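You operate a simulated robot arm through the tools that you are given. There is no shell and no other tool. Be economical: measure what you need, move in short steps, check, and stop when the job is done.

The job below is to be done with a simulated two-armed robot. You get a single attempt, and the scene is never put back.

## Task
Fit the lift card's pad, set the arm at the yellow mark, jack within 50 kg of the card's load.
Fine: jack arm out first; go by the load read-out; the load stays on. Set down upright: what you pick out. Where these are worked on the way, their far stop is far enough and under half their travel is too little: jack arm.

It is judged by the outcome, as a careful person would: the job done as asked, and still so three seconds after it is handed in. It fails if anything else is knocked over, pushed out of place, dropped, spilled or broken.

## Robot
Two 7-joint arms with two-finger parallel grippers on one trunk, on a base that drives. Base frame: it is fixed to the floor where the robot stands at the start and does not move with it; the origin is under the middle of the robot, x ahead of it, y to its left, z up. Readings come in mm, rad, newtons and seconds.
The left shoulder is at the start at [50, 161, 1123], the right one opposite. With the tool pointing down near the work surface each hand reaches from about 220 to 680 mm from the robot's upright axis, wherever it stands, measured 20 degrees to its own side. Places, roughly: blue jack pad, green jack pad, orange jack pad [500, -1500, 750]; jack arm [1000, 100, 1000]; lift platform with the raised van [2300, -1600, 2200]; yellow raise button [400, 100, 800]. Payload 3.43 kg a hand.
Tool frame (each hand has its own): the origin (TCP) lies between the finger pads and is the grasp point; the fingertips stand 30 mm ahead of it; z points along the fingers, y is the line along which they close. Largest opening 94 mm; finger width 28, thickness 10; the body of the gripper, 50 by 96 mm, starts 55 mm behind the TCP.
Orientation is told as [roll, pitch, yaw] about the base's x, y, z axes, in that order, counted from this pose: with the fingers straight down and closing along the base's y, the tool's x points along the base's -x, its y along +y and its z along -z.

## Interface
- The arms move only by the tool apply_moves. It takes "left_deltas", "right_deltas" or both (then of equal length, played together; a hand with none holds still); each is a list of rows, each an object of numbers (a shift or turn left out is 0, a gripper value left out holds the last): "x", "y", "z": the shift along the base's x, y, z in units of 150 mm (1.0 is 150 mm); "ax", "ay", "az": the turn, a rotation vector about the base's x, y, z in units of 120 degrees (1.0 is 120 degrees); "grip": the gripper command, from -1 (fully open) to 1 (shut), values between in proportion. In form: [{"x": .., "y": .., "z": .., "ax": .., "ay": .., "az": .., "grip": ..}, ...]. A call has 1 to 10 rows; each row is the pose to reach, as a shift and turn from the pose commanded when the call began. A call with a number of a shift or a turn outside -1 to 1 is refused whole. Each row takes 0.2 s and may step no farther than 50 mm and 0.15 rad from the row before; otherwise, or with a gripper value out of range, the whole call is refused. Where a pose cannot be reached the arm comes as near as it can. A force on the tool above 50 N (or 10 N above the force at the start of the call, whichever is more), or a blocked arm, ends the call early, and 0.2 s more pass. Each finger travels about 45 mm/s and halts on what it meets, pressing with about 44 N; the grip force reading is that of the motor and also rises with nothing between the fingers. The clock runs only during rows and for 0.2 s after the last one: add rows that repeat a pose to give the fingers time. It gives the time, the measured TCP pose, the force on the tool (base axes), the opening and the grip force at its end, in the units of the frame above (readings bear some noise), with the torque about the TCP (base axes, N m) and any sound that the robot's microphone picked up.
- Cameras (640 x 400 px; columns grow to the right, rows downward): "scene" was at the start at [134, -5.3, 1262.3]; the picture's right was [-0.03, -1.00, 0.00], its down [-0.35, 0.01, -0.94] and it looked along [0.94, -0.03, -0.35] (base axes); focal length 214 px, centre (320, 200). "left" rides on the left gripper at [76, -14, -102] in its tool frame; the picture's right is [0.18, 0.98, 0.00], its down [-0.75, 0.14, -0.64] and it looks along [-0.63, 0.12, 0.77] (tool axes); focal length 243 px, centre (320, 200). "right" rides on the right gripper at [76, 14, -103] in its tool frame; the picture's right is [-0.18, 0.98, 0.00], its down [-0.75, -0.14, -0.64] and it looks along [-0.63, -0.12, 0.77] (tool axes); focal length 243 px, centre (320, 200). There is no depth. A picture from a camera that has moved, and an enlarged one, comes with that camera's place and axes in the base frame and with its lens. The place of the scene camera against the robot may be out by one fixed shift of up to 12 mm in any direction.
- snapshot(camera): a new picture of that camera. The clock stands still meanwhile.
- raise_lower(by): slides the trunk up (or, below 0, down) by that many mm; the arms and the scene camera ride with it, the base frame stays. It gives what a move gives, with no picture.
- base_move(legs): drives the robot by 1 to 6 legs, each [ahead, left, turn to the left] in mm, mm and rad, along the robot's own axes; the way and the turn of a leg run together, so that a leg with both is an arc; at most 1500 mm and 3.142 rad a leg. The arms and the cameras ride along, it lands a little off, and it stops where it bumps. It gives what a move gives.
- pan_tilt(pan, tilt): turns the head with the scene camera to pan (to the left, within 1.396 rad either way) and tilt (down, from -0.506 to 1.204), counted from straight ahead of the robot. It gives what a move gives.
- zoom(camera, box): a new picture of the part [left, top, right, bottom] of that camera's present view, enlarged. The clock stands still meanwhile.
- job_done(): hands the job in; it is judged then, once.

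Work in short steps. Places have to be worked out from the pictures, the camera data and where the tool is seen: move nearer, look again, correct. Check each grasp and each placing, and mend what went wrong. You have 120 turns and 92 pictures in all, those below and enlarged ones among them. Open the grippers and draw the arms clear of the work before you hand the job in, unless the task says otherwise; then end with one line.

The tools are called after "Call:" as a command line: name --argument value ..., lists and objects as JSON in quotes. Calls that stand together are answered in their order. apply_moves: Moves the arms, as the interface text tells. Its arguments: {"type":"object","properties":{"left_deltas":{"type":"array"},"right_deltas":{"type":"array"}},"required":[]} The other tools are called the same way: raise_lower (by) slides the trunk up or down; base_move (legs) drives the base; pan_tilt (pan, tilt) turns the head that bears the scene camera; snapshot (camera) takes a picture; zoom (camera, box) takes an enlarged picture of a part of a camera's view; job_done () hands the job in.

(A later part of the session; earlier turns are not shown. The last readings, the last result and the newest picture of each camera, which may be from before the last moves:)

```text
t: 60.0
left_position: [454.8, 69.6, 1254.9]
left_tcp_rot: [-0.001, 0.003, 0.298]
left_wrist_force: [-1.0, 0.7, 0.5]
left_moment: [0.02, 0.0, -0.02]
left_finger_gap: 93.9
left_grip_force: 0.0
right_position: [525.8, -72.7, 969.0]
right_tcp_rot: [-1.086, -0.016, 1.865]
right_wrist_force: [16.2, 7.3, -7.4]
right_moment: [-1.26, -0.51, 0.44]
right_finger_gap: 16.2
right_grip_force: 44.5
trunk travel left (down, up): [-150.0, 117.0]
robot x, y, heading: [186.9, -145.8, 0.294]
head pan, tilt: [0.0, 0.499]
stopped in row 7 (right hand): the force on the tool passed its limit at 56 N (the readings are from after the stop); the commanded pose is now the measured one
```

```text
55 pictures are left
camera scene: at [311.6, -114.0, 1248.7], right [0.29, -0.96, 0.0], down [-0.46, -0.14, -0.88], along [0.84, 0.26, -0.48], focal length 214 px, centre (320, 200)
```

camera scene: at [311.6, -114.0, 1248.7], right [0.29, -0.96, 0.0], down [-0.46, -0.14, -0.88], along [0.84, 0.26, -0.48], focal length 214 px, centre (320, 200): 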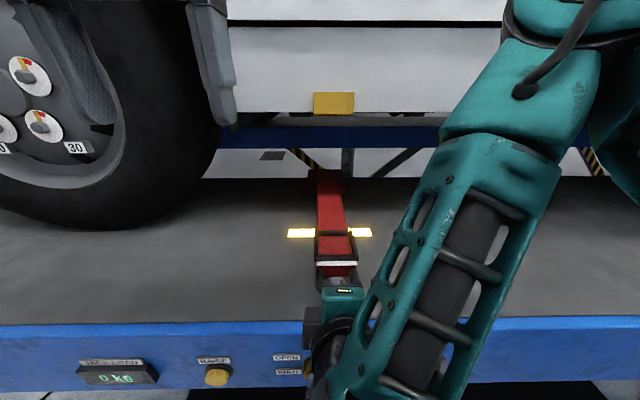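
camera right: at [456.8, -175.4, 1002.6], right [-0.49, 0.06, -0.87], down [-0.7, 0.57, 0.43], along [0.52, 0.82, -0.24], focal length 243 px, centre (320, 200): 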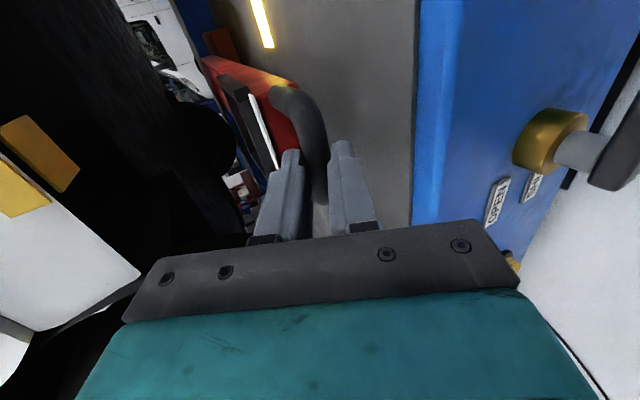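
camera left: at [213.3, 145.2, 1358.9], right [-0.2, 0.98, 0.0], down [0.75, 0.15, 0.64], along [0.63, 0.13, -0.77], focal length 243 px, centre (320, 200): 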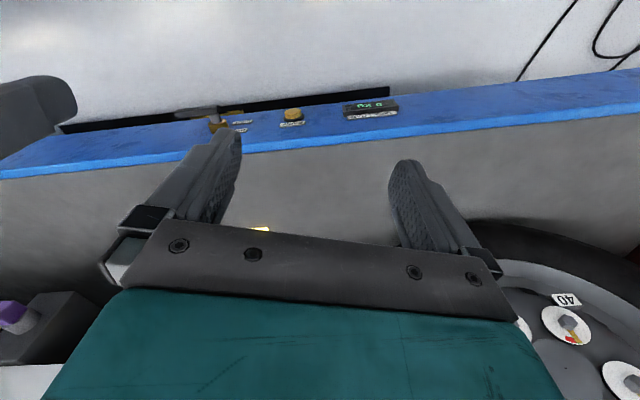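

The arm is at its far stop (56 N, sliding ended). I'll open and back the hand off along its axis, then up.

Call:
apply_moves --right_deltas '[{"grip": 0.1}, {"grip": 0.1}, {"grip": 0.1}, {"x": -0.11, "y": -0.034, "z": 0.067}, {"x": -0.27, "y": -0.084, "z": 0.17}, {"x": -0.4, "y": -0.12, "z": 0.35}, {"x": -0.4, "y": -0.12, "z": 0.65}, {"x": -0.4, "y": -0.12, "z": 0.95}]'

Call:
snapshot --camera "right"

```text
t: 62.0
left_position: [451.8, 68.5, 1255.4]
left_tcp_rot: [-0.001, 0.0, 0.299]
left_wrist_force: [0.5, 0.5, -0.2]
left_moment: [0.02, -0.02, 0.0]
left_finger_gap: 94.2
left_grip_force: 0.0
right_position: [483.4, -106.7, 1097.3]
right_tcp_rot: [-1.073, 0.05, 1.784]
right_wrist_force: [-0.9, -0.4, 0.2]
right_moment: [-0.01, 0.02, -0.01]
right_finger_gap: 42.1
right_grip_force: 0.0
right hand out of reach, approached as far as the arm can: row 5, 6, 7
trunk travel left (down, up): [-150.0, 117.0]
robot x, y, heading: [182.8, -149.4, 0.295]
head pan, tilt: [0.0, 0.499]
stopped in row 8 (right hand): the arm was blocked; the commanded pose is now the measured one
```

```text
54 pictures are left
camera right: at [404.9, -200.8, 1136.8], right [-0.49, 0.04, -0.87], down [-0.65, 0.65, 0.39], along [0.58, 0.76, -0.29], focal length 243 px, centre (320, 200)
```

right: 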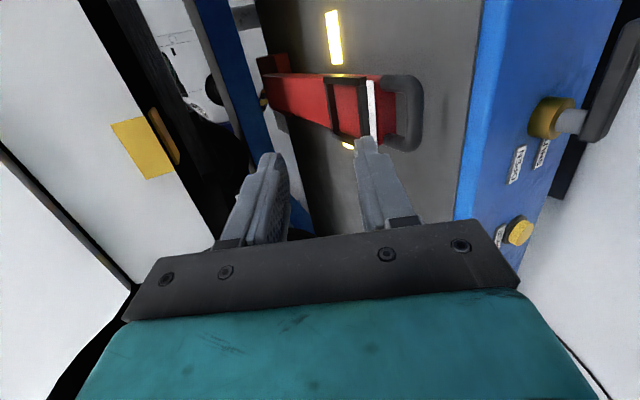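

Clear of the handle; arm is fully out with the square seat behind its stripe visible. Now I'll bring the right hand back to pointing straight down.

Call:
apply_moves --right_deltas '[{"x": 0.05, "y": -0.05, "z": 0.1, "ax": -0.0142, "ay": 0.0656}, {"x": 0.1, "y": -0.1, "z": 0.2, "ax": -0.0284, "ay": 0.131}, {"x": 0.15, "y": -0.15, "z": 0.3, "ax": -0.0426, "ay": 0.1967}, {"x": 0.2, "y": -0.2, "z": 0.4, "ax": -0.0568, "ay": 0.2623}, {"x": 0.25, "y": -0.25, "z": 0.5, "ax": -0.071, "ay": 0.328}, {"x": 0.3, "y": -0.3, "z": 0.67, "ax": -0.0852, "ay": 0.3934}, {"x": 0.3, "y": -0.3, "z": 0.67, "ax": -0.0994, "ay": 0.459}, {"x": 0.3, "y": -0.3, "z": 0.67, "ax": -0.1084, "ay": 0.5006}]'

Call:
apply_moves --right_deltas '[{"az": -0.0711}, {"az": -0.1422}, {"az": -0.2133}, {"az": -0.2844}, {"az": -0.3555}, {"az": -0.4266}, {"az": -0.4977}, {"az": -0.5688}, {"az": -0.6399}, {"az": -0.711, "grip": -1}]'

Call:
snapshot --camera "right"

Call:
snapshot --camera "scene"

```text
t: 63.9
left_position: [453.0, 67.9, 1256.3]
left_tcp_rot: [0.0, 0.001, 0.297]
left_wrist_force: [-0.2, 0.7, 0.1]
left_moment: [-0.01, 0.0, 0.0]
left_finger_gap: 94.0
left_grip_force: 0.2
right_position: [489.8, -146.8, 1181.9]
right_tcp_rot: [0.002, 0.018, 1.829]
right_wrist_force: [0.8, -0.2, -0.8]
right_moment: [-0.01, -0.02, -0.04]
right_finger_gap: 42.0
right_grip_force: 0.0
right hand out of reach, approached as far as the arm can: row 6, 7, 8
trunk travel left (down, up): [-150.0, 117.0]
robot x, y, heading: [183.8, -147.6, 0.295]
head pan, tilt: [0.0, 0.499]
```

```text
t: 66.0
left_position: [452.0, 69.4, 1255.8]
left_tcp_rot: [0.0, 0.002, 0.299]
left_wrist_force: [0.0, 0.5, -0.4]
left_moment: [0.01, 0.05, -0.01]
left_finger_gap: 94.0
left_grip_force: 0.0
right_position: [490.8, -145.6, 1182.5]
right_tcp_rot: [0.0, 0.02, 0.34]
right_wrist_force: [0.7, -0.1, -0.6]
right_moment: [0.01, -0.03, 0.01]
right_finger_gap: 76.9
right_grip_force: 0.0
trunk travel left (down, up): [-150.0, 117.0]
robot x, y, heading: [181.1, -151.8, 0.297]
head pan, tilt: [0.0, 0.499]
```

```text
53 pictures are left
camera right: at [417.4, -157.9, 1285.8], right [-0.15, 0.99, 0.0], down [0.77, 0.12, 0.63], along [0.62, 0.09, -0.78], focal length 243 px, centre (320, 200)
```

right: 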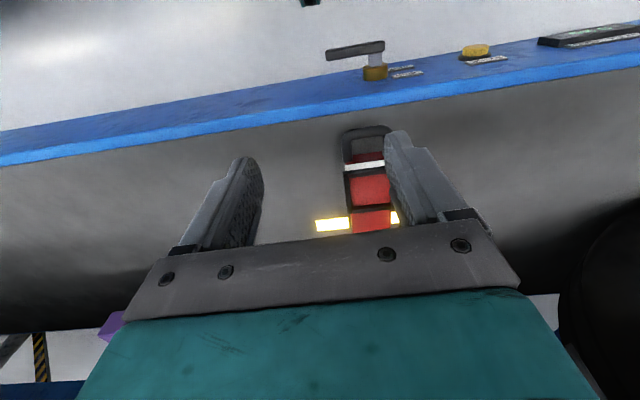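

```text
52 pictures are left
camera scene: at [309.1, -115.2, 1249.1], right [0.29, -0.96, 0.0], down [-0.46, -0.14, -0.88], along [0.84, 0.26, -0.48], focal length 214 px, centre (320, 200)
```

scene: 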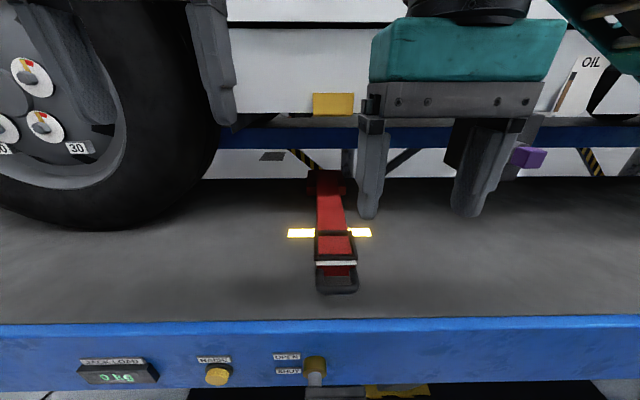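

Arm out; seat centre ≈[642,-44,958]. Now I'll drive to the pad table, approach it squarely (heading ≈0.29), and look.

Call:
base_move --legs '[[-550, 0, 0], [0, 0, -0.297], [0, -1325, 0], [0, 0, 0.29], [200, 0, 0]]'

Call:
pan_tilt --pan 0.0 --tilt 0.6

Call:
snapshot --camera "scene"

Call:
snapshot --camera "right"

```text
t: 83.6
left_position: [94.1, -1362.1, 1254.8]
left_tcp_rot: [0.002, 0.002, 0.296]
left_wrist_force: [-0.7, 0.6, 0.2]
left_moment: [-0.03, -0.01, 0.0]
left_finger_gap: 94.1
left_grip_force: 0.0
right_position: [129.9, -1574.5, 1182.1]
right_tcp_rot: [-0.001, 0.021, 0.336]
right_wrist_force: [0.3, -0.3, 0.0]
right_moment: [0.04, -0.05, 0.02]
right_finger_gap: 93.8
right_grip_force: 0.1
trunk travel left (down, up): [-150.0, 117.0]
robot x, y, heading: [-173.4, -1579.0, 0.29]
head pan, tilt: [0.0, 0.499]
stopped in leg 5: the robot was blocked; the commanded pose is now the measured one
```

```text
t: 84.3
left_position: [95.4, -1361.3, 1254.8]
left_tcp_rot: [0.001, 0.004, 0.296]
left_wrist_force: [-0.5, 0.0, -0.4]
left_moment: [0.03, 0.02, -0.01]
left_finger_gap: 94.1
left_grip_force: 0.1
right_position: [131.3, -1575.2, 1180.2]
right_tcp_rot: [-0.002, 0.021, 0.337]
right_wrist_force: [-0.6, -0.6, 0.0]
right_moment: [-0.01, 0.01, 0.0]
right_finger_gap: 94.2
right_grip_force: 0.0
trunk travel left (down, up): [-150.0, 117.0]
robot x, y, heading: [-178.6, -1576.8, 0.291]
head pan, tilt: [0.0, 0.6]
```

```text
51 pictures are left
camera scene: at [-52.5, -1544.3, 1240.0], right [0.29, -0.96, 0.0], down [-0.54, -0.16, -0.83], along [0.79, 0.24, -0.56], focal length 214 px, centre (320, 200)
```

scene: 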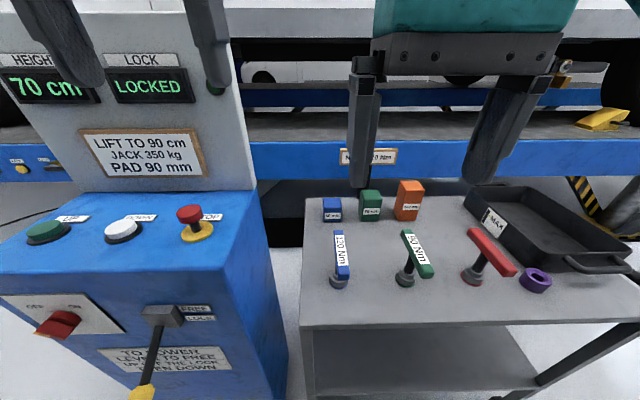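

```text
50 pictures are left
camera right: at [58.7, -1586.7, 1285.5], right [-0.15, 0.99, 0.0], down [0.77, 0.12, 0.63], along [0.62, 0.09, -0.78], focal length 243 px, centre (320, 200)
```

right: 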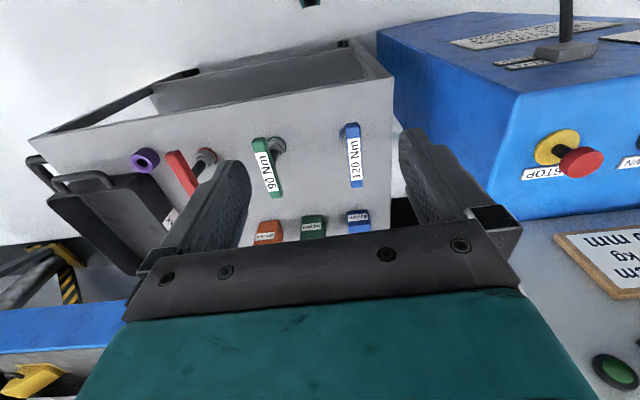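

Blocked by the table front, about 335 mm ahead of my axis, and nothing appears disturbed. Pad centre ≈[521,-1535]. I'll zoom in to refine its pose.

Call:
zoom --camera "scene" --box '[310, 170, 450, 260]'

Call:
zoom --camera "right" --box '[240, 120, 400, 250]'

```text
4.44 times, centred on (380, 215) of scene
camera zoom: at [-52.5, -1544.3, 1240.0], right [0.29, -0.96, 0.0], down [-0.54, -0.16, -0.83], along [0.79, 0.24, -0.56], focal length 953 px, centre (53, 133)
```

zoom: 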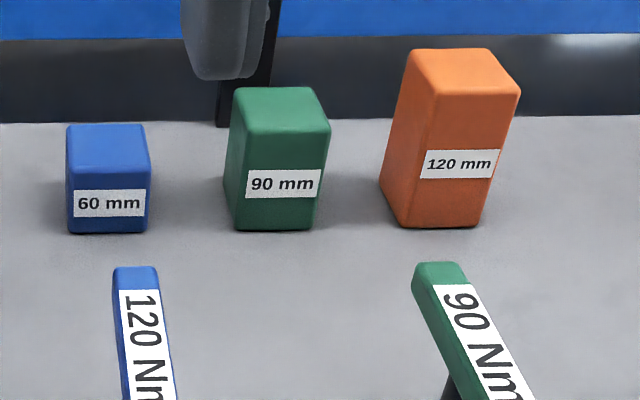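

```text
3.08 times, centred on (320, 185) of right
camera zoom: at [58.7, -1586.7, 1285.5], right [-0.15, 0.99, 0.0], down [0.77, 0.12, 0.63], along [0.62, 0.09, -0.78], focal length 746 px, centre (320, 246)
```

zoom: 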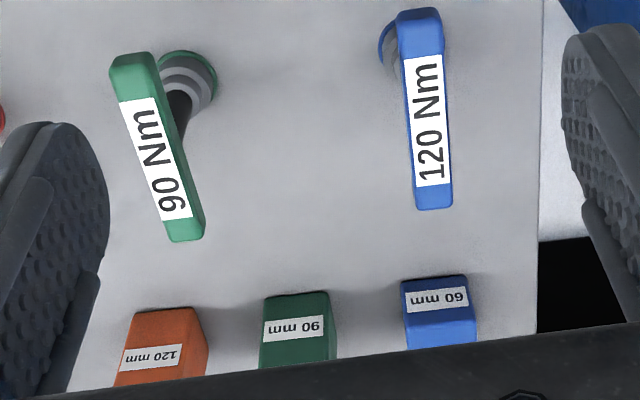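

Pad stands square to my heading, about 56 mm wide. I'll tilt the right hand ~20° outward for reach and move it toward a stand-off above the pad.

Call:
apply_moves --right_deltas '[{"x": 0.25, "y": 0.02, "z": -0.08, "ax": 0.016, "ay": -0.053, "az": -0.007}, {"x": 0.5, "y": 0.04, "z": -0.16, "ax": 0.032, "ay": -0.107, "az": -0.015}, {"x": 0.75, "y": 0.06, "z": -0.25, "ax": 0.048, "ay": -0.16, "az": -0.0224}, {"x": 1.0, "y": 0.08, "z": -0.33, "ax": 0.048, "ay": -0.16, "az": -0.0224}]'

Call:
apply_moves --right_deltas '[{"x": 0.25, "y": 0.03, "z": -0.13, "grip": -1}, {"x": 0.5, "y": 0.05, "z": -0.26}, {"x": 0.75, "y": 0.08, "z": -0.4}, {"x": 1.0, "y": 0.1, "z": -0.53}]'

Call:
snapshot --camera "right"

Call:
snapshot --camera "scene"

```text
t: 85.3
left_position: [96.3, -1360.5, 1254.8]
left_tcp_rot: [0.002, 0.004, 0.295]
left_wrist_force: [-0.6, 0.4, 0.1]
left_moment: [0.0, 0.06, -0.01]
left_finger_gap: 93.8
left_grip_force: 0.0
right_position: [281.5, -1563.1, 1131.0]
right_tcp_rot: [-0.008, -0.327, 0.29]
right_wrist_force: [-0.3, 0.3, 0.7]
right_moment: [-0.01, 0.02, -0.01]
right_finger_gap: 94.1
right_grip_force: 0.1
trunk travel left (down, up): [-150.0, 117.0]
robot x, y, heading: [-175.9, -1577.7, 0.291]
head pan, tilt: [0.0, 0.6]
```

```text
t: 86.3
left_position: [95.7, -1360.5, 1254.6]
left_tcp_rot: [0.002, 0.003, 0.295]
left_wrist_force: [-0.2, -0.3, -0.3]
left_moment: [-0.01, 0.04, 0.01]
left_finger_gap: 93.7
left_grip_force: 0.0
right_position: [432.6, -1549.3, 1053.2]
right_tcp_rot: [-0.008, -0.327, 0.29]
right_wrist_force: [0.5, -1.0, 0.3]
right_moment: [-0.02, 0.01, 0.01]
right_finger_gap: 94.0
right_grip_force: 0.0
trunk travel left (down, up): [-150.0, 117.0]
robot x, y, heading: [-173.3, -1579.7, 0.289]
head pan, tilt: [0.0, 0.6]
```

```text
47 pictures are left
camera right: at [329.1, -1564.7, 1125.2], right [-0.11, 0.99, 0.05], down [0.52, 0.02, 0.85], along [0.84, 0.12, -0.52], focal length 243 px, centre (320, 200)
```

right: 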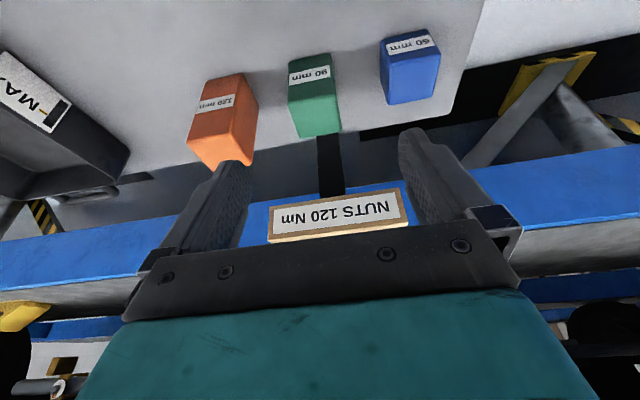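

```text
46 pictures are left
camera scene: at [-52.0, -1544.2, 1239.9], right [0.29, -0.96, 0.0], down [-0.54, -0.16, -0.82], along [0.79, 0.24, -0.57], focal length 214 px, centre (320, 200)
```

scene: 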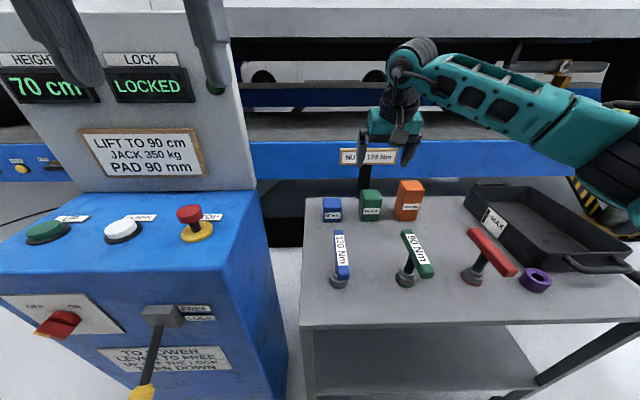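

Triangulating: pad front-bottom edge ≈[503,-1543], table z≈797, so pad centre ≈[530,-1535] with top ≈887. I'll move to 100 mm short along the tool axis and check.

Call:
apply_moves --right_deltas '[{"x": 0.15, "y": 0.012, "z": -0.22}, {"x": 0.3, "y": 0.024, "z": -0.45}, {"x": 0.444, "y": 0.033, "z": -0.68}]'

Call:
snapshot --camera "right"

Call:
zoom --camera "scene" --box '[310, 120, 450, 230]'

```text
t: 87.1
left_position: [96.0, -1360.3, 1255.0]
left_tcp_rot: [0.002, 0.004, 0.295]
left_wrist_force: [-0.3, 0.3, 0.0]
left_moment: [0.0, 0.02, 0.0]
left_finger_gap: 93.8
left_grip_force: 0.0
right_position: [498.0, -1541.0, 949.4]
right_tcp_rot: [-0.01, -0.328, 0.29]
right_wrist_force: [-0.6, -0.1, 0.2]
right_moment: [0.02, -0.01, 0.04]
right_finger_gap: 94.1
right_grip_force: 0.1
trunk travel left (down, up): [-150.0, 117.0]
robot x, y, heading: [-174.5, -1579.6, 0.287]
head pan, tilt: [0.0, 0.6]
```

```text
45 pictures are left
camera right: at [395.2, -1558.7, 1022.5], right [-0.11, 0.99, 0.05], down [0.52, 0.02, 0.85], along [0.84, 0.12, -0.52], focal length 243 px, centre (320, 200)
```

right: 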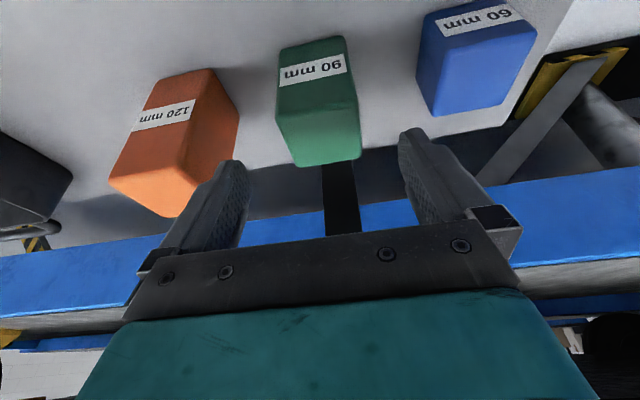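

```text
3.64 times, centred on (380, 175) of scene
camera zoom: at [-52.1, -1544.2, 1240.0], right [0.29, -0.96, 0.0], down [-0.54, -0.16, -0.82], along [0.79, 0.24, -0.57], focal length 780 px, centre (102, 291)
```

zoom: 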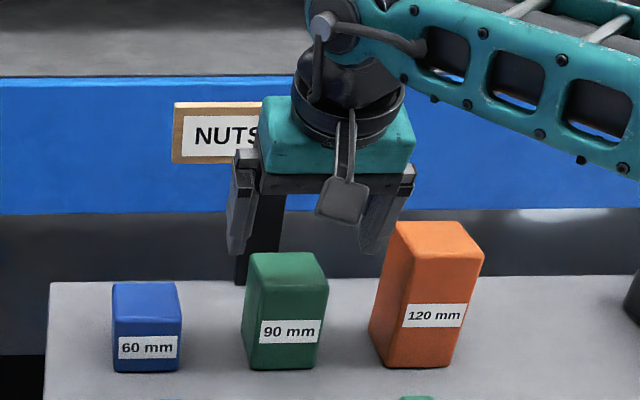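

Projection of my estimated pad centre matches the picture. I'll go down the last 100 mm along the tool axis and close.

Call:
apply_moves --right_deltas '[{"x": 0.07, "y": 0.015, "z": -0.2}, {"x": 0.14, "y": 0.027, "z": -0.4}, {"x": 0.213, "y": 0.04, "z": -0.62}]'

Call:
apply_moves --right_deltas '[{"grip": -0.5}, {"grip": 0.2}, {"grip": 1}, {"grip": 1}, {"grip": 1}]'

Call:
snapshot --camera "right"

```text
t: 87.9
left_position: [94.8, -1359.7, 1253.4]
left_tcp_rot: [-0.001, 0.005, 0.295]
left_wrist_force: [0.0, -0.1, 0.6]
left_moment: [0.0, 0.0, 0.02]
left_finger_gap: 94.1
left_grip_force: 0.1
right_position: [530.3, -1537.3, 857.2]
right_tcp_rot: [-0.009, -0.328, 0.291]
right_wrist_force: [-0.3, 0.7, 0.7]
right_moment: [0.01, 0.01, 0.05]
right_finger_gap: 94.3
right_grip_force: 0.0
trunk travel left (down, up): [-150.0, 117.0]
robot x, y, heading: [-173.9, -1582.7, 0.295]
head pan, tilt: [0.0, 0.6]
```

```text
t: 89.1
left_position: [94.9, -1359.5, 1254.0]
left_tcp_rot: [0.002, 0.005, 0.296]
left_wrist_force: [-1.2, 0.2, -0.3]
left_moment: [0.01, 0.01, 0.01]
left_finger_gap: 94.1
left_grip_force: 0.1
right_position: [529.4, -1536.1, 857.9]
right_tcp_rot: [-0.008, -0.328, 0.29]
right_wrist_force: [-0.9, 0.8, -0.5]
right_moment: [0.12, 0.02, 0.0]
right_finger_gap: 61.7
right_grip_force: 43.7
trunk travel left (down, up): [-150.0, 117.0]
robot x, y, heading: [-177.0, -1575.2, 0.292]
head pan, tilt: [0.0, 0.6]
```

```text
43 pictures are left
camera right: at [426.7, -1553.8, 930.5], right [-0.11, 0.99, 0.05], down [0.52, 0.01, 0.85], along [0.84, 0.12, -0.52], focal length 243 px, centre (320, 200)
```

right: 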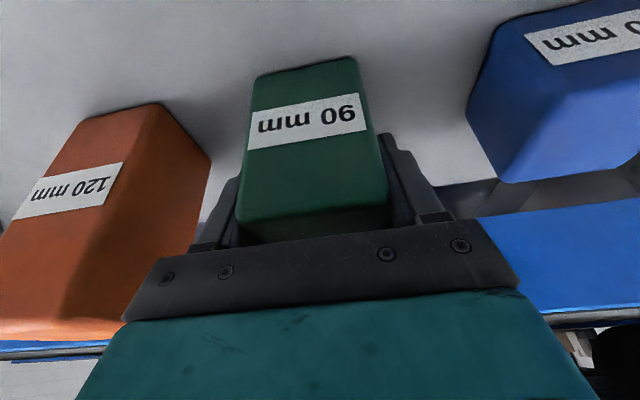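

Gripped at 62 mm. I'll lift it straight up and check that it hangs upright.

Call:
apply_moves --right_deltas '[{"z": 0.1, "grip": 1}, {"z": 0.3}, {"z": 0.6}, {"z": 0.9}, {"x": -0.25, "y": -0.08, "z": 1.0}, {"x": -0.5, "y": -0.15, "z": 1.0}, {"x": -0.8, "y": -0.23, "z": 1.0}, {"x": -1.0, "y": -0.3, "z": 1.0}]'

Call:
apply_moves --right_deltas '[{"x": -0.2, "z": 0.25, "grip": 1}, {"x": -0.4, "z": 0.5}, {"x": -0.6, "z": 0.75}, {"x": -0.6, "z": 0.8}]'

Call:
snapshot --camera "right"

Call:
snapshot --camera "scene"

```text
t: 90.9
left_position: [94.0, -1360.7, 1254.7]
left_tcp_rot: [0.001, 0.003, 0.294]
left_wrist_force: [0.8, -1.0, -0.4]
left_moment: [-0.01, 0.0, 0.03]
left_finger_gap: 93.9
left_grip_force: 0.1
right_position: [379.1, -1581.4, 1008.2]
right_tcp_rot: [-0.007, -0.328, 0.288]
right_wrist_force: [-0.2, 1.0, -3.2]
right_moment: [0.03, -0.01, 0.02]
right_finger_gap: 61.9
right_grip_force: 43.7
trunk travel left (down, up): [-150.0, 117.0]
robot x, y, heading: [-177.0, -1577.2, 0.291]
head pan, tilt: [0.0, 0.6]
```

```text
t: 91.9
left_position: [94.9, -1358.9, 1255.0]
left_tcp_rot: [0.001, 0.005, 0.296]
left_wrist_force: [0.4, 0.2, -0.7]
left_moment: [-0.04, -0.01, -0.01]
left_finger_gap: 94.0
left_grip_force: 0.0
right_position: [289.9, -1583.2, 1126.3]
right_tcp_rot: [-0.008, -0.327, 0.289]
right_wrist_force: [0.0, -0.4, -2.4]
right_moment: [0.01, 0.0, 0.02]
right_finger_gap: 62.3
right_grip_force: 44.1
trunk travel left (down, up): [-150.0, 117.0]
robot x, y, heading: [-180.1, -1580.5, 0.293]
head pan, tilt: [0.0, 0.6]
```

```text
42 pictures are left
camera right: at [186.5, -1599.2, 1199.3], right [-0.11, 0.99, 0.05], down [0.52, 0.01, 0.85], along [0.84, 0.12, -0.52], focal length 243 px, centre (320, 200)
```

right: 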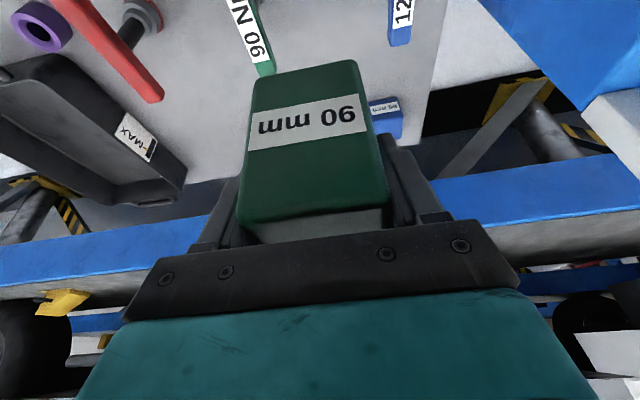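

```text
41 pictures are left
camera scene: at [-52.2, -1544.3, 1239.9], right [0.29, -0.96, 0.0], down [-0.54, -0.16, -0.82], along [0.79, 0.24, -0.57], focal length 214 px, centre (320, 200)
```

scene: 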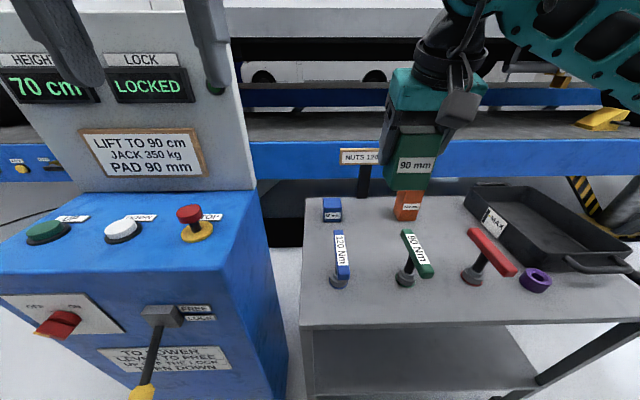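

Pad is held upright. I'll drive back the same way to the jack.

Call:
base_move --legs '[[-180, 0, 0], [0, 0, -0.291], [0, 1325, 0], [0, 0, 0.295], [530, 0, 0]]'

Call:
pan_tilt --pan 0.0 --tilt 0.6

Call:
snapshot --camera "scene"

Call:
snapshot --camera "right"

```text
t: 109.6
left_position: [441.9, 80.9, 1253.9]
left_tcp_rot: [0.003, 0.002, 0.291]
left_wrist_force: [0.2, 0.6, 0.4]
left_moment: [-0.02, -0.01, 0.0]
left_finger_gap: 94.0
left_grip_force: 0.1
right_position: [635.7, -141.8, 1126.4]
right_tcp_rot: [-0.01, -0.328, 0.283]
right_wrist_force: [0.4, -0.7, -2.5]
right_moment: [-0.02, 0.01, 0.02]
right_finger_gap: 62.0
right_grip_force: 44.1
trunk travel left (down, up): [-150.0, 117.0]
robot x, y, heading: [167.2, -132.7, 0.285]
head pan, tilt: [0.0, 0.6]
```

```text
t: 110.2
left_position: [440.8, 82.6, 1254.9]
left_tcp_rot: [0.003, 0.004, 0.29]
left_wrist_force: [0.3, -0.2, -0.3]
left_moment: [-0.02, -0.03, -0.03]
left_finger_gap: 93.8
left_grip_force: 0.0
right_position: [635.0, -143.0, 1125.9]
right_tcp_rot: [-0.008, -0.328, 0.284]
right_wrist_force: [0.0, 0.5, -2.1]
right_moment: [0.0, -0.02, -0.01]
right_finger_gap: 62.1
right_grip_force: 43.7
trunk travel left (down, up): [-150.0, 117.0]
robot x, y, heading: [168.2, -132.6, 0.286]
head pan, tilt: [0.0, 0.6]
```

```text
40 pictures are left
camera scene: at [293.3, -101.7, 1240.0], right [0.28, -0.96, 0.0], down [-0.54, -0.16, -0.82], along [0.79, 0.23, -0.57], focal length 214 px, centre (320, 200)
```

scene: 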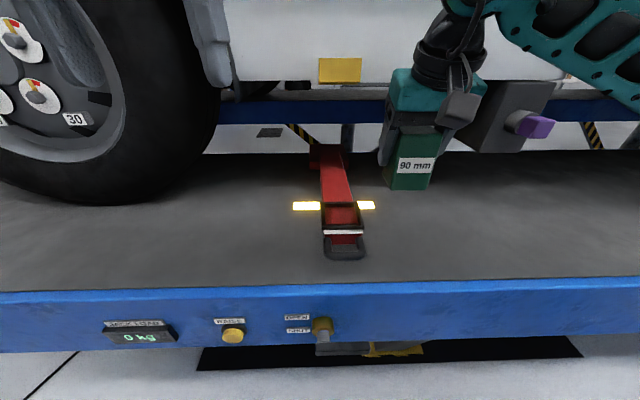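

```text
39 pictures are left
camera right: at [532.0, -157.9, 1199.0], right [-0.11, 0.99, 0.05], down [0.52, 0.01, 0.85], along [0.85, 0.12, -0.52], focal length 243 px, centre (320, 200)
```

right: 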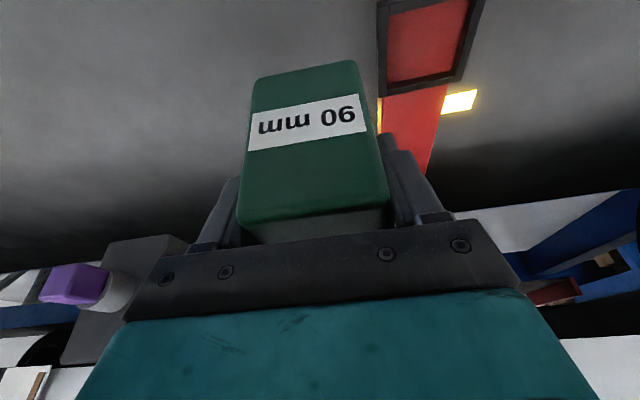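

Call:
zoom --camera "scene" --box '[280, 140, 440, 270]'

Call:
apply_moves --right_deltas '[{"x": -0.3, "y": -0.05, "z": 0.1}, {"x": -0.6, "y": -0.1, "z": 0.2}, {"x": -0.9, "y": -0.1, "z": 0.3}]'

Call:
snapshot --camera "right"

```text
3.08 times, centred on (360, 205) of scene
camera zoom: at [293.3, -101.7, 1240.0], right [0.28, -0.96, 0.0], down [-0.54, -0.16, -0.82], along [0.79, 0.23, -0.57], focal length 660 px, centre (197, 185)
```

zoom: 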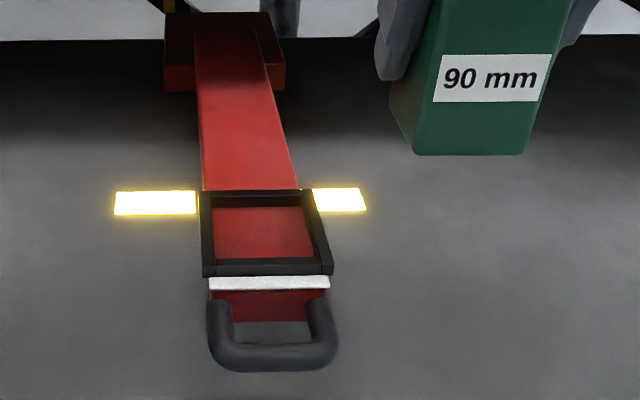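

```text
t: 111.0
left_position: [440.2, 81.0, 1254.2]
left_tcp_rot: [0.0, 0.003, 0.292]
left_wrist_force: [0.4, 0.6, 0.3]
left_moment: [-0.04, 0.0, 0.05]
left_finger_gap: 93.8
left_grip_force: 0.1
right_position: [498.3, -156.2, 1172.5]
right_tcp_rot: [-0.008, -0.329, 0.283]
right_wrist_force: [0.4, 0.3, -1.7]
right_moment: [0.01, -0.02, -0.02]
right_finger_gap: 61.8
right_grip_force: 44.5
trunk travel left (down, up): [-150.0, 117.0]
robot x, y, heading: [168.5, -137.6, 0.282]
head pan, tilt: [0.0, 0.6]
```

```text
37 pictures are left
camera right: at [395.2, -172.8, 1244.5], right [-0.11, 0.99, 0.05], down [0.52, 0.01, 0.85], along [0.85, 0.12, -0.52], focal length 243 px, centre (320, 200)
```

right: 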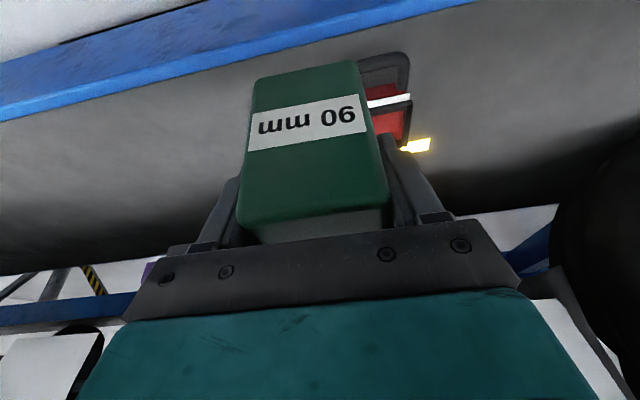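

The seat is a rimmed square, a tight fit for the pad, so I need an accurate position. I'll move the pad hand aside and use the left hand's camera for a clear view of the seat.

Call:
apply_moves --left_deltas '[{"x": 0, "y": 0, "z": 0}, {"x": 0.05, "y": -0.15, "z": -0.1}, {"x": 0.1, "y": -0.3, "z": -0.25}, {"x": 0.15, "y": -0.45, "z": -0.4}, {"x": 0.15, "y": -0.5, "z": -0.5}]' --right_deltas '[{"x": 0.07, "y": -0.26}, {"x": 0.14, "y": -0.52}, {"x": 0.22, "y": -0.77}, {"x": 0.22, "y": -0.77}, {"x": 0.22, "y": -0.77}]'

Call:
snapshot --camera "left"

```text
t: 112.2
left_position: [463.0, 6.2, 1180.0]
left_tcp_rot: [0.004, 0.003, 0.289]
left_wrist_force: [0.1, -1.1, -0.7]
left_moment: [-0.05, -0.01, -0.03]
left_finger_gap: 93.7
left_grip_force: 0.1
right_position: [532.6, -272.9, 1171.4]
right_tcp_rot: [-0.008, -0.327, 0.283]
right_wrist_force: [-0.1, -0.8, -2.4]
right_moment: [0.01, -0.03, 0.0]
right_finger_gap: 62.1
right_grip_force: 43.7
trunk travel left (down, up): [-150.0, 117.0]
robot x, y, heading: [167.9, -136.9, 0.288]
head pan, tilt: [0.0, 0.6]
```

```text
36 pictures are left
camera left: at [394.9, -29.6, 1282.6], right [-0.46, 0.89, 0.0], down [0.68, 0.35, 0.64], along [0.57, 0.29, -0.77], focal length 243 px, centre (320, 200)
```

left: 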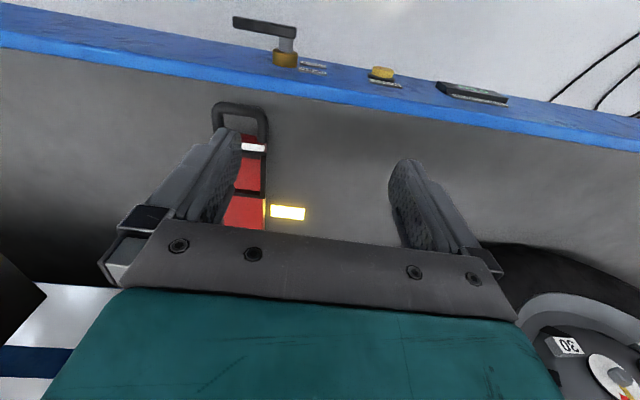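

Call:
apply_moves --left_deltas '[{"x": 0.06, "y": -0.22}, {"x": 0.12, "y": -0.45}]'

Call:
zoom --camera "left" --box '[230, 90, 400, 230]'

Call:
apply_moves --left_deltas '[{"z": 0.3}, {"x": -0.25, "y": -0.08, "z": 0.6}, {"x": -0.5, "y": -0.15, "z": 0.6}]'

Call:
snapshot --camera "left"

```text
t: 112.8
left_position: [482.2, -62.3, 1179.5]
left_tcp_rot: [0.002, 0.005, 0.29]
left_wrist_force: [0.1, -0.1, 0.6]
left_moment: [0.0, 0.0, -0.03]
left_finger_gap: 93.9
left_grip_force: 0.1
right_position: [532.8, -273.1, 1171.5]
right_tcp_rot: [-0.006, -0.328, 0.285]
right_wrist_force: [0.2, -0.8, -3.0]
right_moment: [0.03, -0.03, -0.01]
right_finger_gap: 61.9
right_grip_force: 43.7
trunk travel left (down, up): [-150.0, 117.0]
robot x, y, heading: [170.1, -133.9, 0.286]
head pan, tilt: [0.0, 0.6]
```

```text
2.86 times, centred on (315, 160) of left
camera zoom: at [413.6, -98.2, 1283.0], right [-0.46, 0.89, 0.0], down [0.68, 0.35, 0.64], along [0.57, 0.29, -0.77], focal length 693 px, centre (334, 314)
```

zoom: 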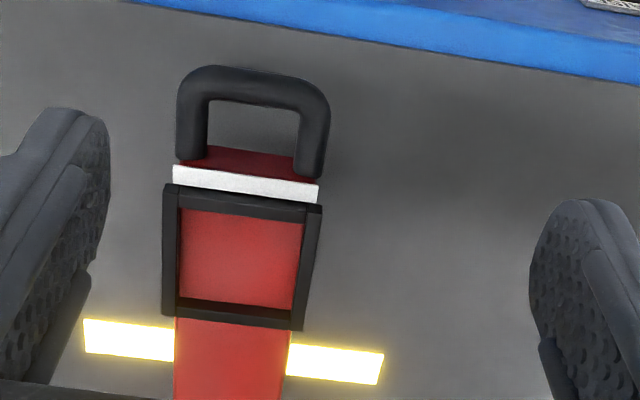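

```text
refused: row 2 steps farther than a row can; nothing moved
```

```text
34 pictures are left
camera left: at [413.6, -98.2, 1283.0], right [-0.46, 0.89, 0.0], down [0.68, 0.35, 0.64], along [0.57, 0.29, -0.77], focal length 243 px, centre (320, 200)
```

left: 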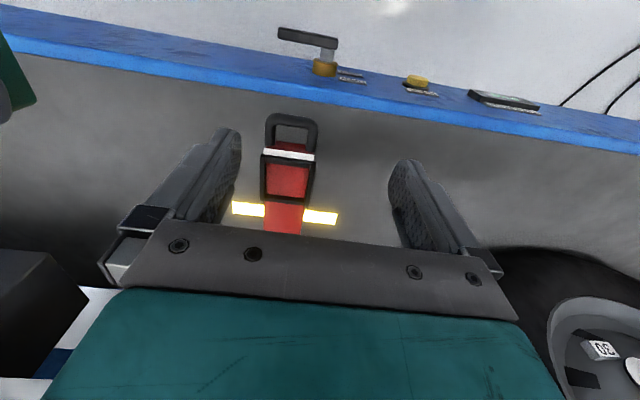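

Clear view of the seat. One more view from a shifted place gives its exact height.

Call:
apply_moves --left_deltas '[{"z": 0.25}, {"x": -0.2, "y": -0.06, "z": 0.45}, {"x": -0.45, "y": -0.13, "z": 0.6}, {"x": -0.6, "y": -0.18, "z": 0.6}]'

Call:
zoom --camera "left" --box '[230, 40, 400, 180]'

```text
t: 113.5
left_position: [454.3, -67.2, 1247.4]
left_tcp_rot: [0.006, 0.008, 0.328]
left_wrist_force: [8.6, 6.1, -14.7]
left_moment: [-0.04, -0.48, -0.18]
left_finger_gap: 94.1
left_grip_force: 0.1
right_position: [533.1, -272.2, 1170.8]
right_tcp_rot: [-0.01, -0.325, 0.285]
right_wrist_force: [0.6, -0.2, -2.7]
right_moment: [-0.01, -0.01, -0.01]
right_finger_gap: 62.1
right_grip_force: 44.2
trunk travel left (down, up): [-150.0, 117.0]
robot x, y, heading: [168.4, -135.4, 0.284]
head pan, tilt: [0.0, 0.6]
stopped in row 3 (left hand): the force on the tool passed its limit at 78 N (the readings are from after the stop); the commanded pose is now the measured one
```

```text
2.86 times, centred on (315, 110) of left
camera zoom: at [388.6, -105.1, 1350.4], right [-0.49, 0.87, 0.01], down [0.67, 0.37, 0.64], along [0.55, 0.32, -0.77], focal length 693 px, centre (334, 457)
```

zoom: 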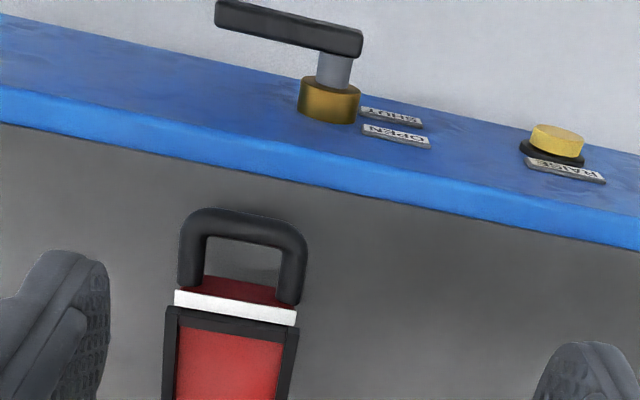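

The left hand brushed something of my own near the head, so I'll bring it forward and to the left, yawed to watch from the side. Seat centre from the left view: ≈[635,-44.5], rim z≈974, yaw ≈0.32.

Call:
apply_moves --left_deltas '[{"x": 0.15, "y": 0.1}, {"x": 0.15, "y": 0.35}, {"x": 0.15, "y": 0.6, "az": -0.05}, {"x": 0.15, "y": 0.8, "az": -0.11}, {"x": 0.15, "y": 1.0, "az": -0.167}, {"x": 0.15, "y": 1.0, "az": -0.167}]'

Call:
apply_moves --right_deltas '[{"x": 0.17, "y": 0.3, "z": -0.1, "az": 0.0167}, {"x": 0.34, "y": 0.6, "z": -0.2, "az": 0.0167}, {"x": 0.5, "y": 0.85, "z": -0.35, "az": 0.0167}, {"x": 0.58, "y": 1.0, "z": -0.5, "az": 0.0167}]'

Call:
snapshot --camera "left"

```text
t: 114.9
left_position: [475.8, 82.4, 1248.6]
left_tcp_rot: [0.002, 0.007, -0.026]
left_wrist_force: [0.4, -0.2, -0.8]
left_moment: [-0.01, 0.01, 0.0]
left_finger_gap: 94.1
left_grip_force: 0.0
right_position: [533.1, -273.4, 1171.3]
right_tcp_rot: [-0.01, -0.327, 0.285]
right_wrist_force: [0.6, -0.5, -2.3]
right_moment: [0.0, 0.0, 0.03]
right_finger_gap: 61.9
right_grip_force: 43.7
trunk travel left (down, up): [-150.0, 117.0]
robot x, y, heading: [167.4, -137.5, 0.285]
head pan, tilt: [0.0, 0.6]
```

```text
refused: row 1 steps farther than a row can; nothing moved
```

```text
32 pictures are left
camera left: at [400.3, 70.4, 1351.9], right [-0.16, 0.99, 0.0], down [0.76, 0.12, 0.64], along [0.63, 0.1, -0.77], focal length 243 px, centre (320, 200)
```

left: 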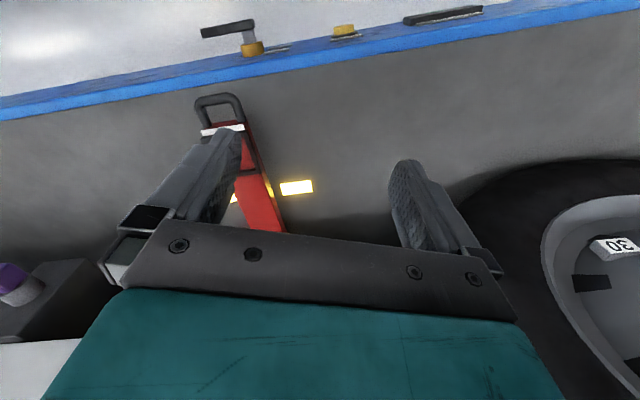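

Rows were too long. I'll split the right-hand move into two, and yaw the left hand more toward the seat.

Call:
apply_moves --left_deltas '[{"az": -0.06}, {"az": -0.12}, {"az": -0.18}, {"az": -0.21}]' --right_deltas '[{"x": 0.09, "y": 0.22, "z": -0.08, "az": 0.0167}, {"x": 0.18, "y": 0.44, "z": -0.16, "az": 0.0167}, {"x": 0.26, "y": 0.62, "z": -0.25, "az": 0.0167}, {"x": 0.33, "y": 0.77, "z": -0.33, "az": 0.0167}]'

Call:
apply_moves --right_deltas '[{"x": 0.09, "y": 0.22, "z": -0.08}, {"x": 0.18, "y": 0.44, "z": -0.16}, {"x": 0.27, "y": 0.62, "z": -0.25}, {"x": 0.35, "y": 0.755, "z": -0.38}]'

Call:
snapshot --camera "left"

Call:
zoom --camera "scene" --box '[270, 140, 410, 270]'

```text
t: 115.9
left_position: [476.6, 82.8, 1248.6]
left_tcp_rot: [0.0, 0.007, -0.466]
left_wrist_force: [-0.1, 0.5, 0.4]
left_moment: [0.03, -0.02, 0.0]
left_finger_gap: 94.1
left_grip_force: 0.1
right_position: [581.9, -156.2, 1120.8]
right_tcp_rot: [-0.009, -0.329, 0.32]
right_wrist_force: [0.0, -0.2, -1.9]
right_moment: [0.03, -0.05, 0.03]
right_finger_gap: 62.1
right_grip_force: 43.9
trunk travel left (down, up): [-150.0, 117.0]
robot x, y, heading: [165.6, -135.2, 0.283]
head pan, tilt: [0.0, 0.6]
```

```text
t: 116.9
left_position: [474.8, 82.8, 1248.7]
left_tcp_rot: [0.0, 0.007, -0.465]
left_wrist_force: [-0.9, 0.1, 0.4]
left_moment: [-0.01, 0.02, 0.01]
left_finger_gap: 94.1
left_grip_force: 0.1
right_position: [636.0, -43.9, 1064.0]
right_tcp_rot: [-0.01, -0.328, 0.321]
right_wrist_force: [-0.5, -0.2, -2.3]
right_moment: [-0.03, -0.01, -0.03]
right_finger_gap: 62.2
right_grip_force: 44.0
trunk travel left (down, up): [-150.0, 117.0]
robot x, y, heading: [168.2, -137.3, 0.285]
head pan, tilt: [0.0, 0.6]
```

```text
31 pictures are left
camera left: at [402.2, 103.6, 1352.1], right [0.28, 0.96, 0.0], down [0.74, -0.21, 0.64], along [0.61, -0.17, -0.77], focal length 243 px, centre (320, 200)
```

left: 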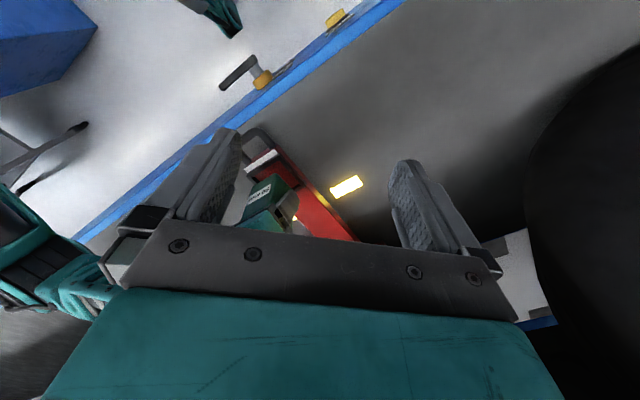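

```text
3.08 times, centred on (340, 205) of scene
camera zoom: at [293.6, -101.5, 1239.9], right [0.28, -0.96, 0.0], down [-0.54, -0.16, -0.82], along [0.79, 0.23, -0.57], focal length 660 px, centre (258, 185)
```

zoom: 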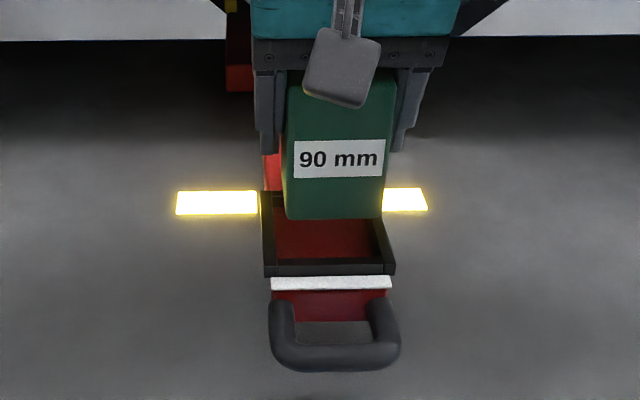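

The pad looks a few mm too near and too far right of the seat. I'll shift 6 mm forward and 2 mm left, lower 16 mm, and yaw the left camera for a side view.

Call:
apply_moves --left_deltas '[{"az": -0.05}, {"az": -0.1}, {"az": -0.13}]' --right_deltas '[{"x": 0.034, "y": 0.025}, {"x": 0.034, "y": 0.025, "z": -0.06}, {"x": 0.034, "y": 0.025, "z": -0.11}]'

Call:
zoom --camera "left" --box '[230, 110, 390, 240]'

Call:
zoom --camera "scene" --box '[295, 180, 385, 260]'

```text
t: 117.7
left_position: [476.2, 82.5, 1249.0]
left_tcp_rot: [0.0, 0.008, -0.738]
left_wrist_force: [0.4, -1.0, 0.6]
left_moment: [0.02, 0.01, -0.02]
left_finger_gap: 94.0
left_grip_force: 0.0
right_position: [640.0, -40.8, 1047.6]
right_tcp_rot: [-0.007, -0.328, 0.317]
right_wrist_force: [-0.3, -0.4, -1.7]
right_moment: [0.03, 0.0, -0.02]
right_finger_gap: 62.2
right_grip_force: 44.0
trunk travel left (down, up): [-150.0, 117.0]
robot x, y, heading: [167.4, -137.1, 0.284]
head pan, tilt: [0.0, 0.6]
```

```text
3.08 times, centred on (310, 175) of left
camera zoom: at [410.6, 122.4, 1352.1], right [0.53, 0.85, 0.0], down [0.66, -0.41, 0.64], along [0.54, -0.33, -0.77], focal length 746 px, centre (351, 277)
```

zoom: 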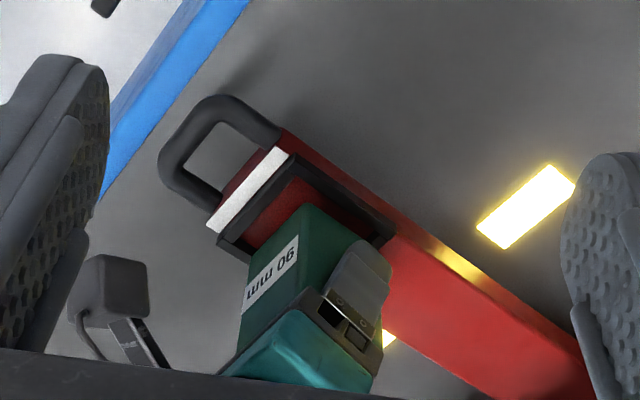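

```text
5.00 times, centred on (340, 220) of scene
camera zoom: at [293.4, -101.7, 1240.0], right [0.28, -0.96, 0.0], down [-0.54, -0.16, -0.82], along [0.79, 0.23, -0.57], focal length 1072 px, centre (220, 100)
```

zoom: 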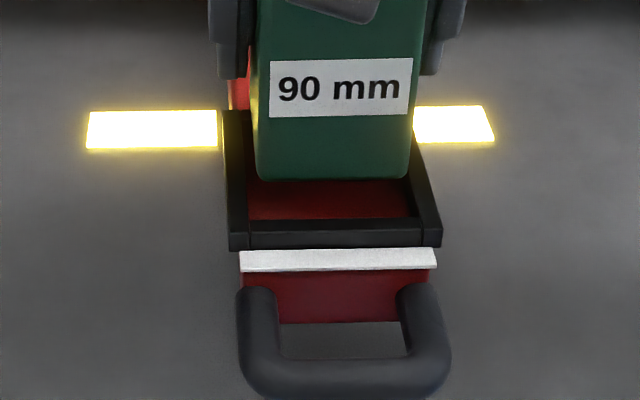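

Estimates disagree by a few mm; by the better-calibrated left camera and TCP, I'm ~5 mm too far forward. I'll come back 5 mm, lower 6 mm, and look again.

Call:
apply_moves --right_deltas '[{"x": -0.033, "y": -0.004}, {"x": -0.033, "y": -0.004, "z": -0.04}, {"x": -0.033, "y": -0.004, "z": -0.04}]'

Call:
zoom --camera "left" --box '[270, 140, 340, 200]'

Call:
zoom --camera "scene" --box '[305, 190, 375, 240]'

```text
t: 118.5
left_position: [474.8, 82.4, 1248.2]
left_tcp_rot: [0.0, 0.009, -0.737]
left_wrist_force: [0.4, -0.1, 0.8]
left_moment: [0.01, -0.02, 0.0]
left_finger_gap: 94.1
left_grip_force: 0.1
right_position: [635.0, -41.8, 1042.1]
right_tcp_rot: [-0.008, -0.328, 0.319]
right_wrist_force: [-0.1, -0.1, -2.7]
right_moment: [-0.03, -0.01, 0.01]
right_finger_gap: 62.0
right_grip_force: 44.2
trunk travel left (down, up): [-150.0, 117.0]
robot x, y, heading: [168.0, -133.3, 0.285]
head pan, tilt: [0.0, 0.6]
```

```text
6.67 times, centred on (305, 170) of left
camera zoom: at [410.5, 122.3, 1352.1], right [0.52, 0.85, 0.0], down [0.66, -0.41, 0.64], along [0.54, -0.33, -0.77], focal length 1618 px, centre (420, 400)
```

zoom: 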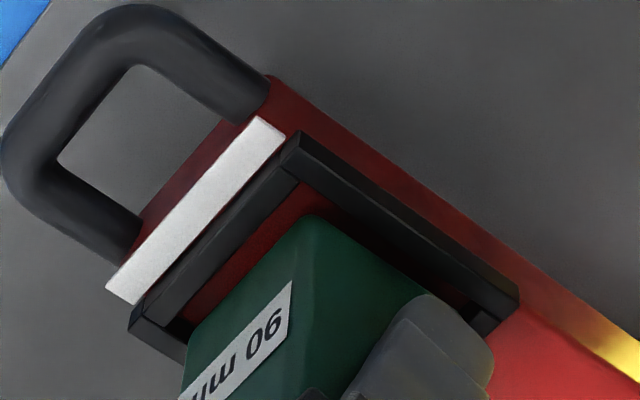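

```text
8.00 times, centred on (340, 215) of scene
camera zoom: at [293.3, -101.7, 1240.0], right [0.28, -0.96, 0.0], down [-0.54, -0.16, -0.82], along [0.79, 0.23, -0.57], focal length 1716 px, centre (160, 80)
```

zoom: 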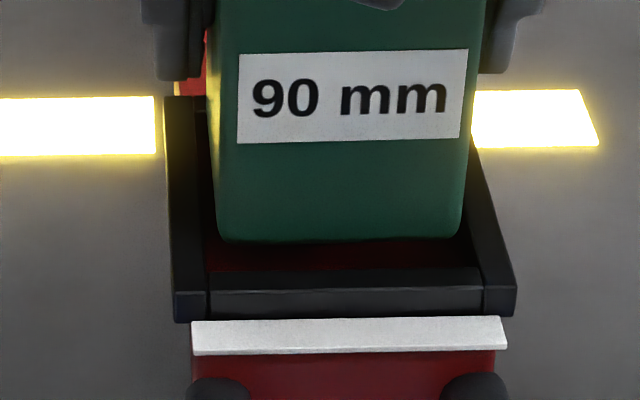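

Both views now show the pad centred within the rim's inside edges. I'll lower slowly until it seats.

Call:
apply_moves --right_deltas '[{"z": -0.03}, {"z": -0.06}, {"z": -0.09}, {"z": -0.12}, {"z": -0.15}, {"z": -0.18}]'

Call:
zoom --camera "left" --box '[270, 140, 340, 200]'

```text
t: 119.9
left_position: [474.0, 82.4, 1249.7]
left_tcp_rot: [0.003, 0.005, -0.736]
left_wrist_force: [0.4, 0.4, 1.0]
left_moment: [0.01, -0.01, 0.02]
left_finger_gap: 93.8
left_grip_force: 0.1
right_position: [634.3, -40.4, 1018.6]
right_tcp_rot: [-0.003, -0.337, 0.318]
right_wrist_force: [1.8, -2.4, 30.7]
right_moment: [0.24, 0.43, 0.07]
right_finger_gap: 62.1
right_grip_force: 44.0
trunk travel left (down, up): [-150.0, 117.0]
robot x, y, heading: [167.1, -135.8, 0.279]
head pan, tilt: [0.0, 0.6]
```

```text
6.67 times, centred on (305, 170) of left
camera zoom: at [408.1, 121.6, 1353.0], right [0.52, 0.85, 0.0], down [0.65, -0.41, 0.64], along [0.54, -0.33, -0.77], focal length 1618 px, centre (420, 400)
```

zoom: 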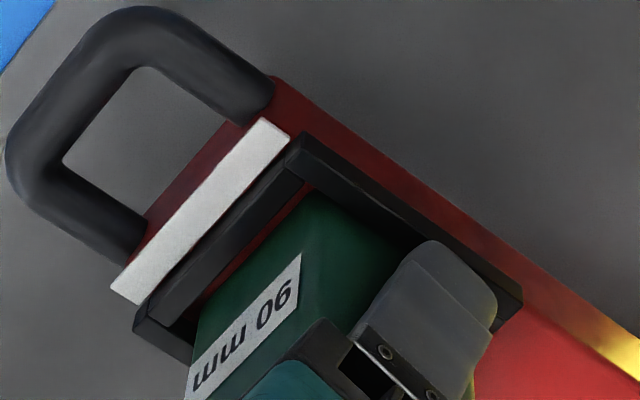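

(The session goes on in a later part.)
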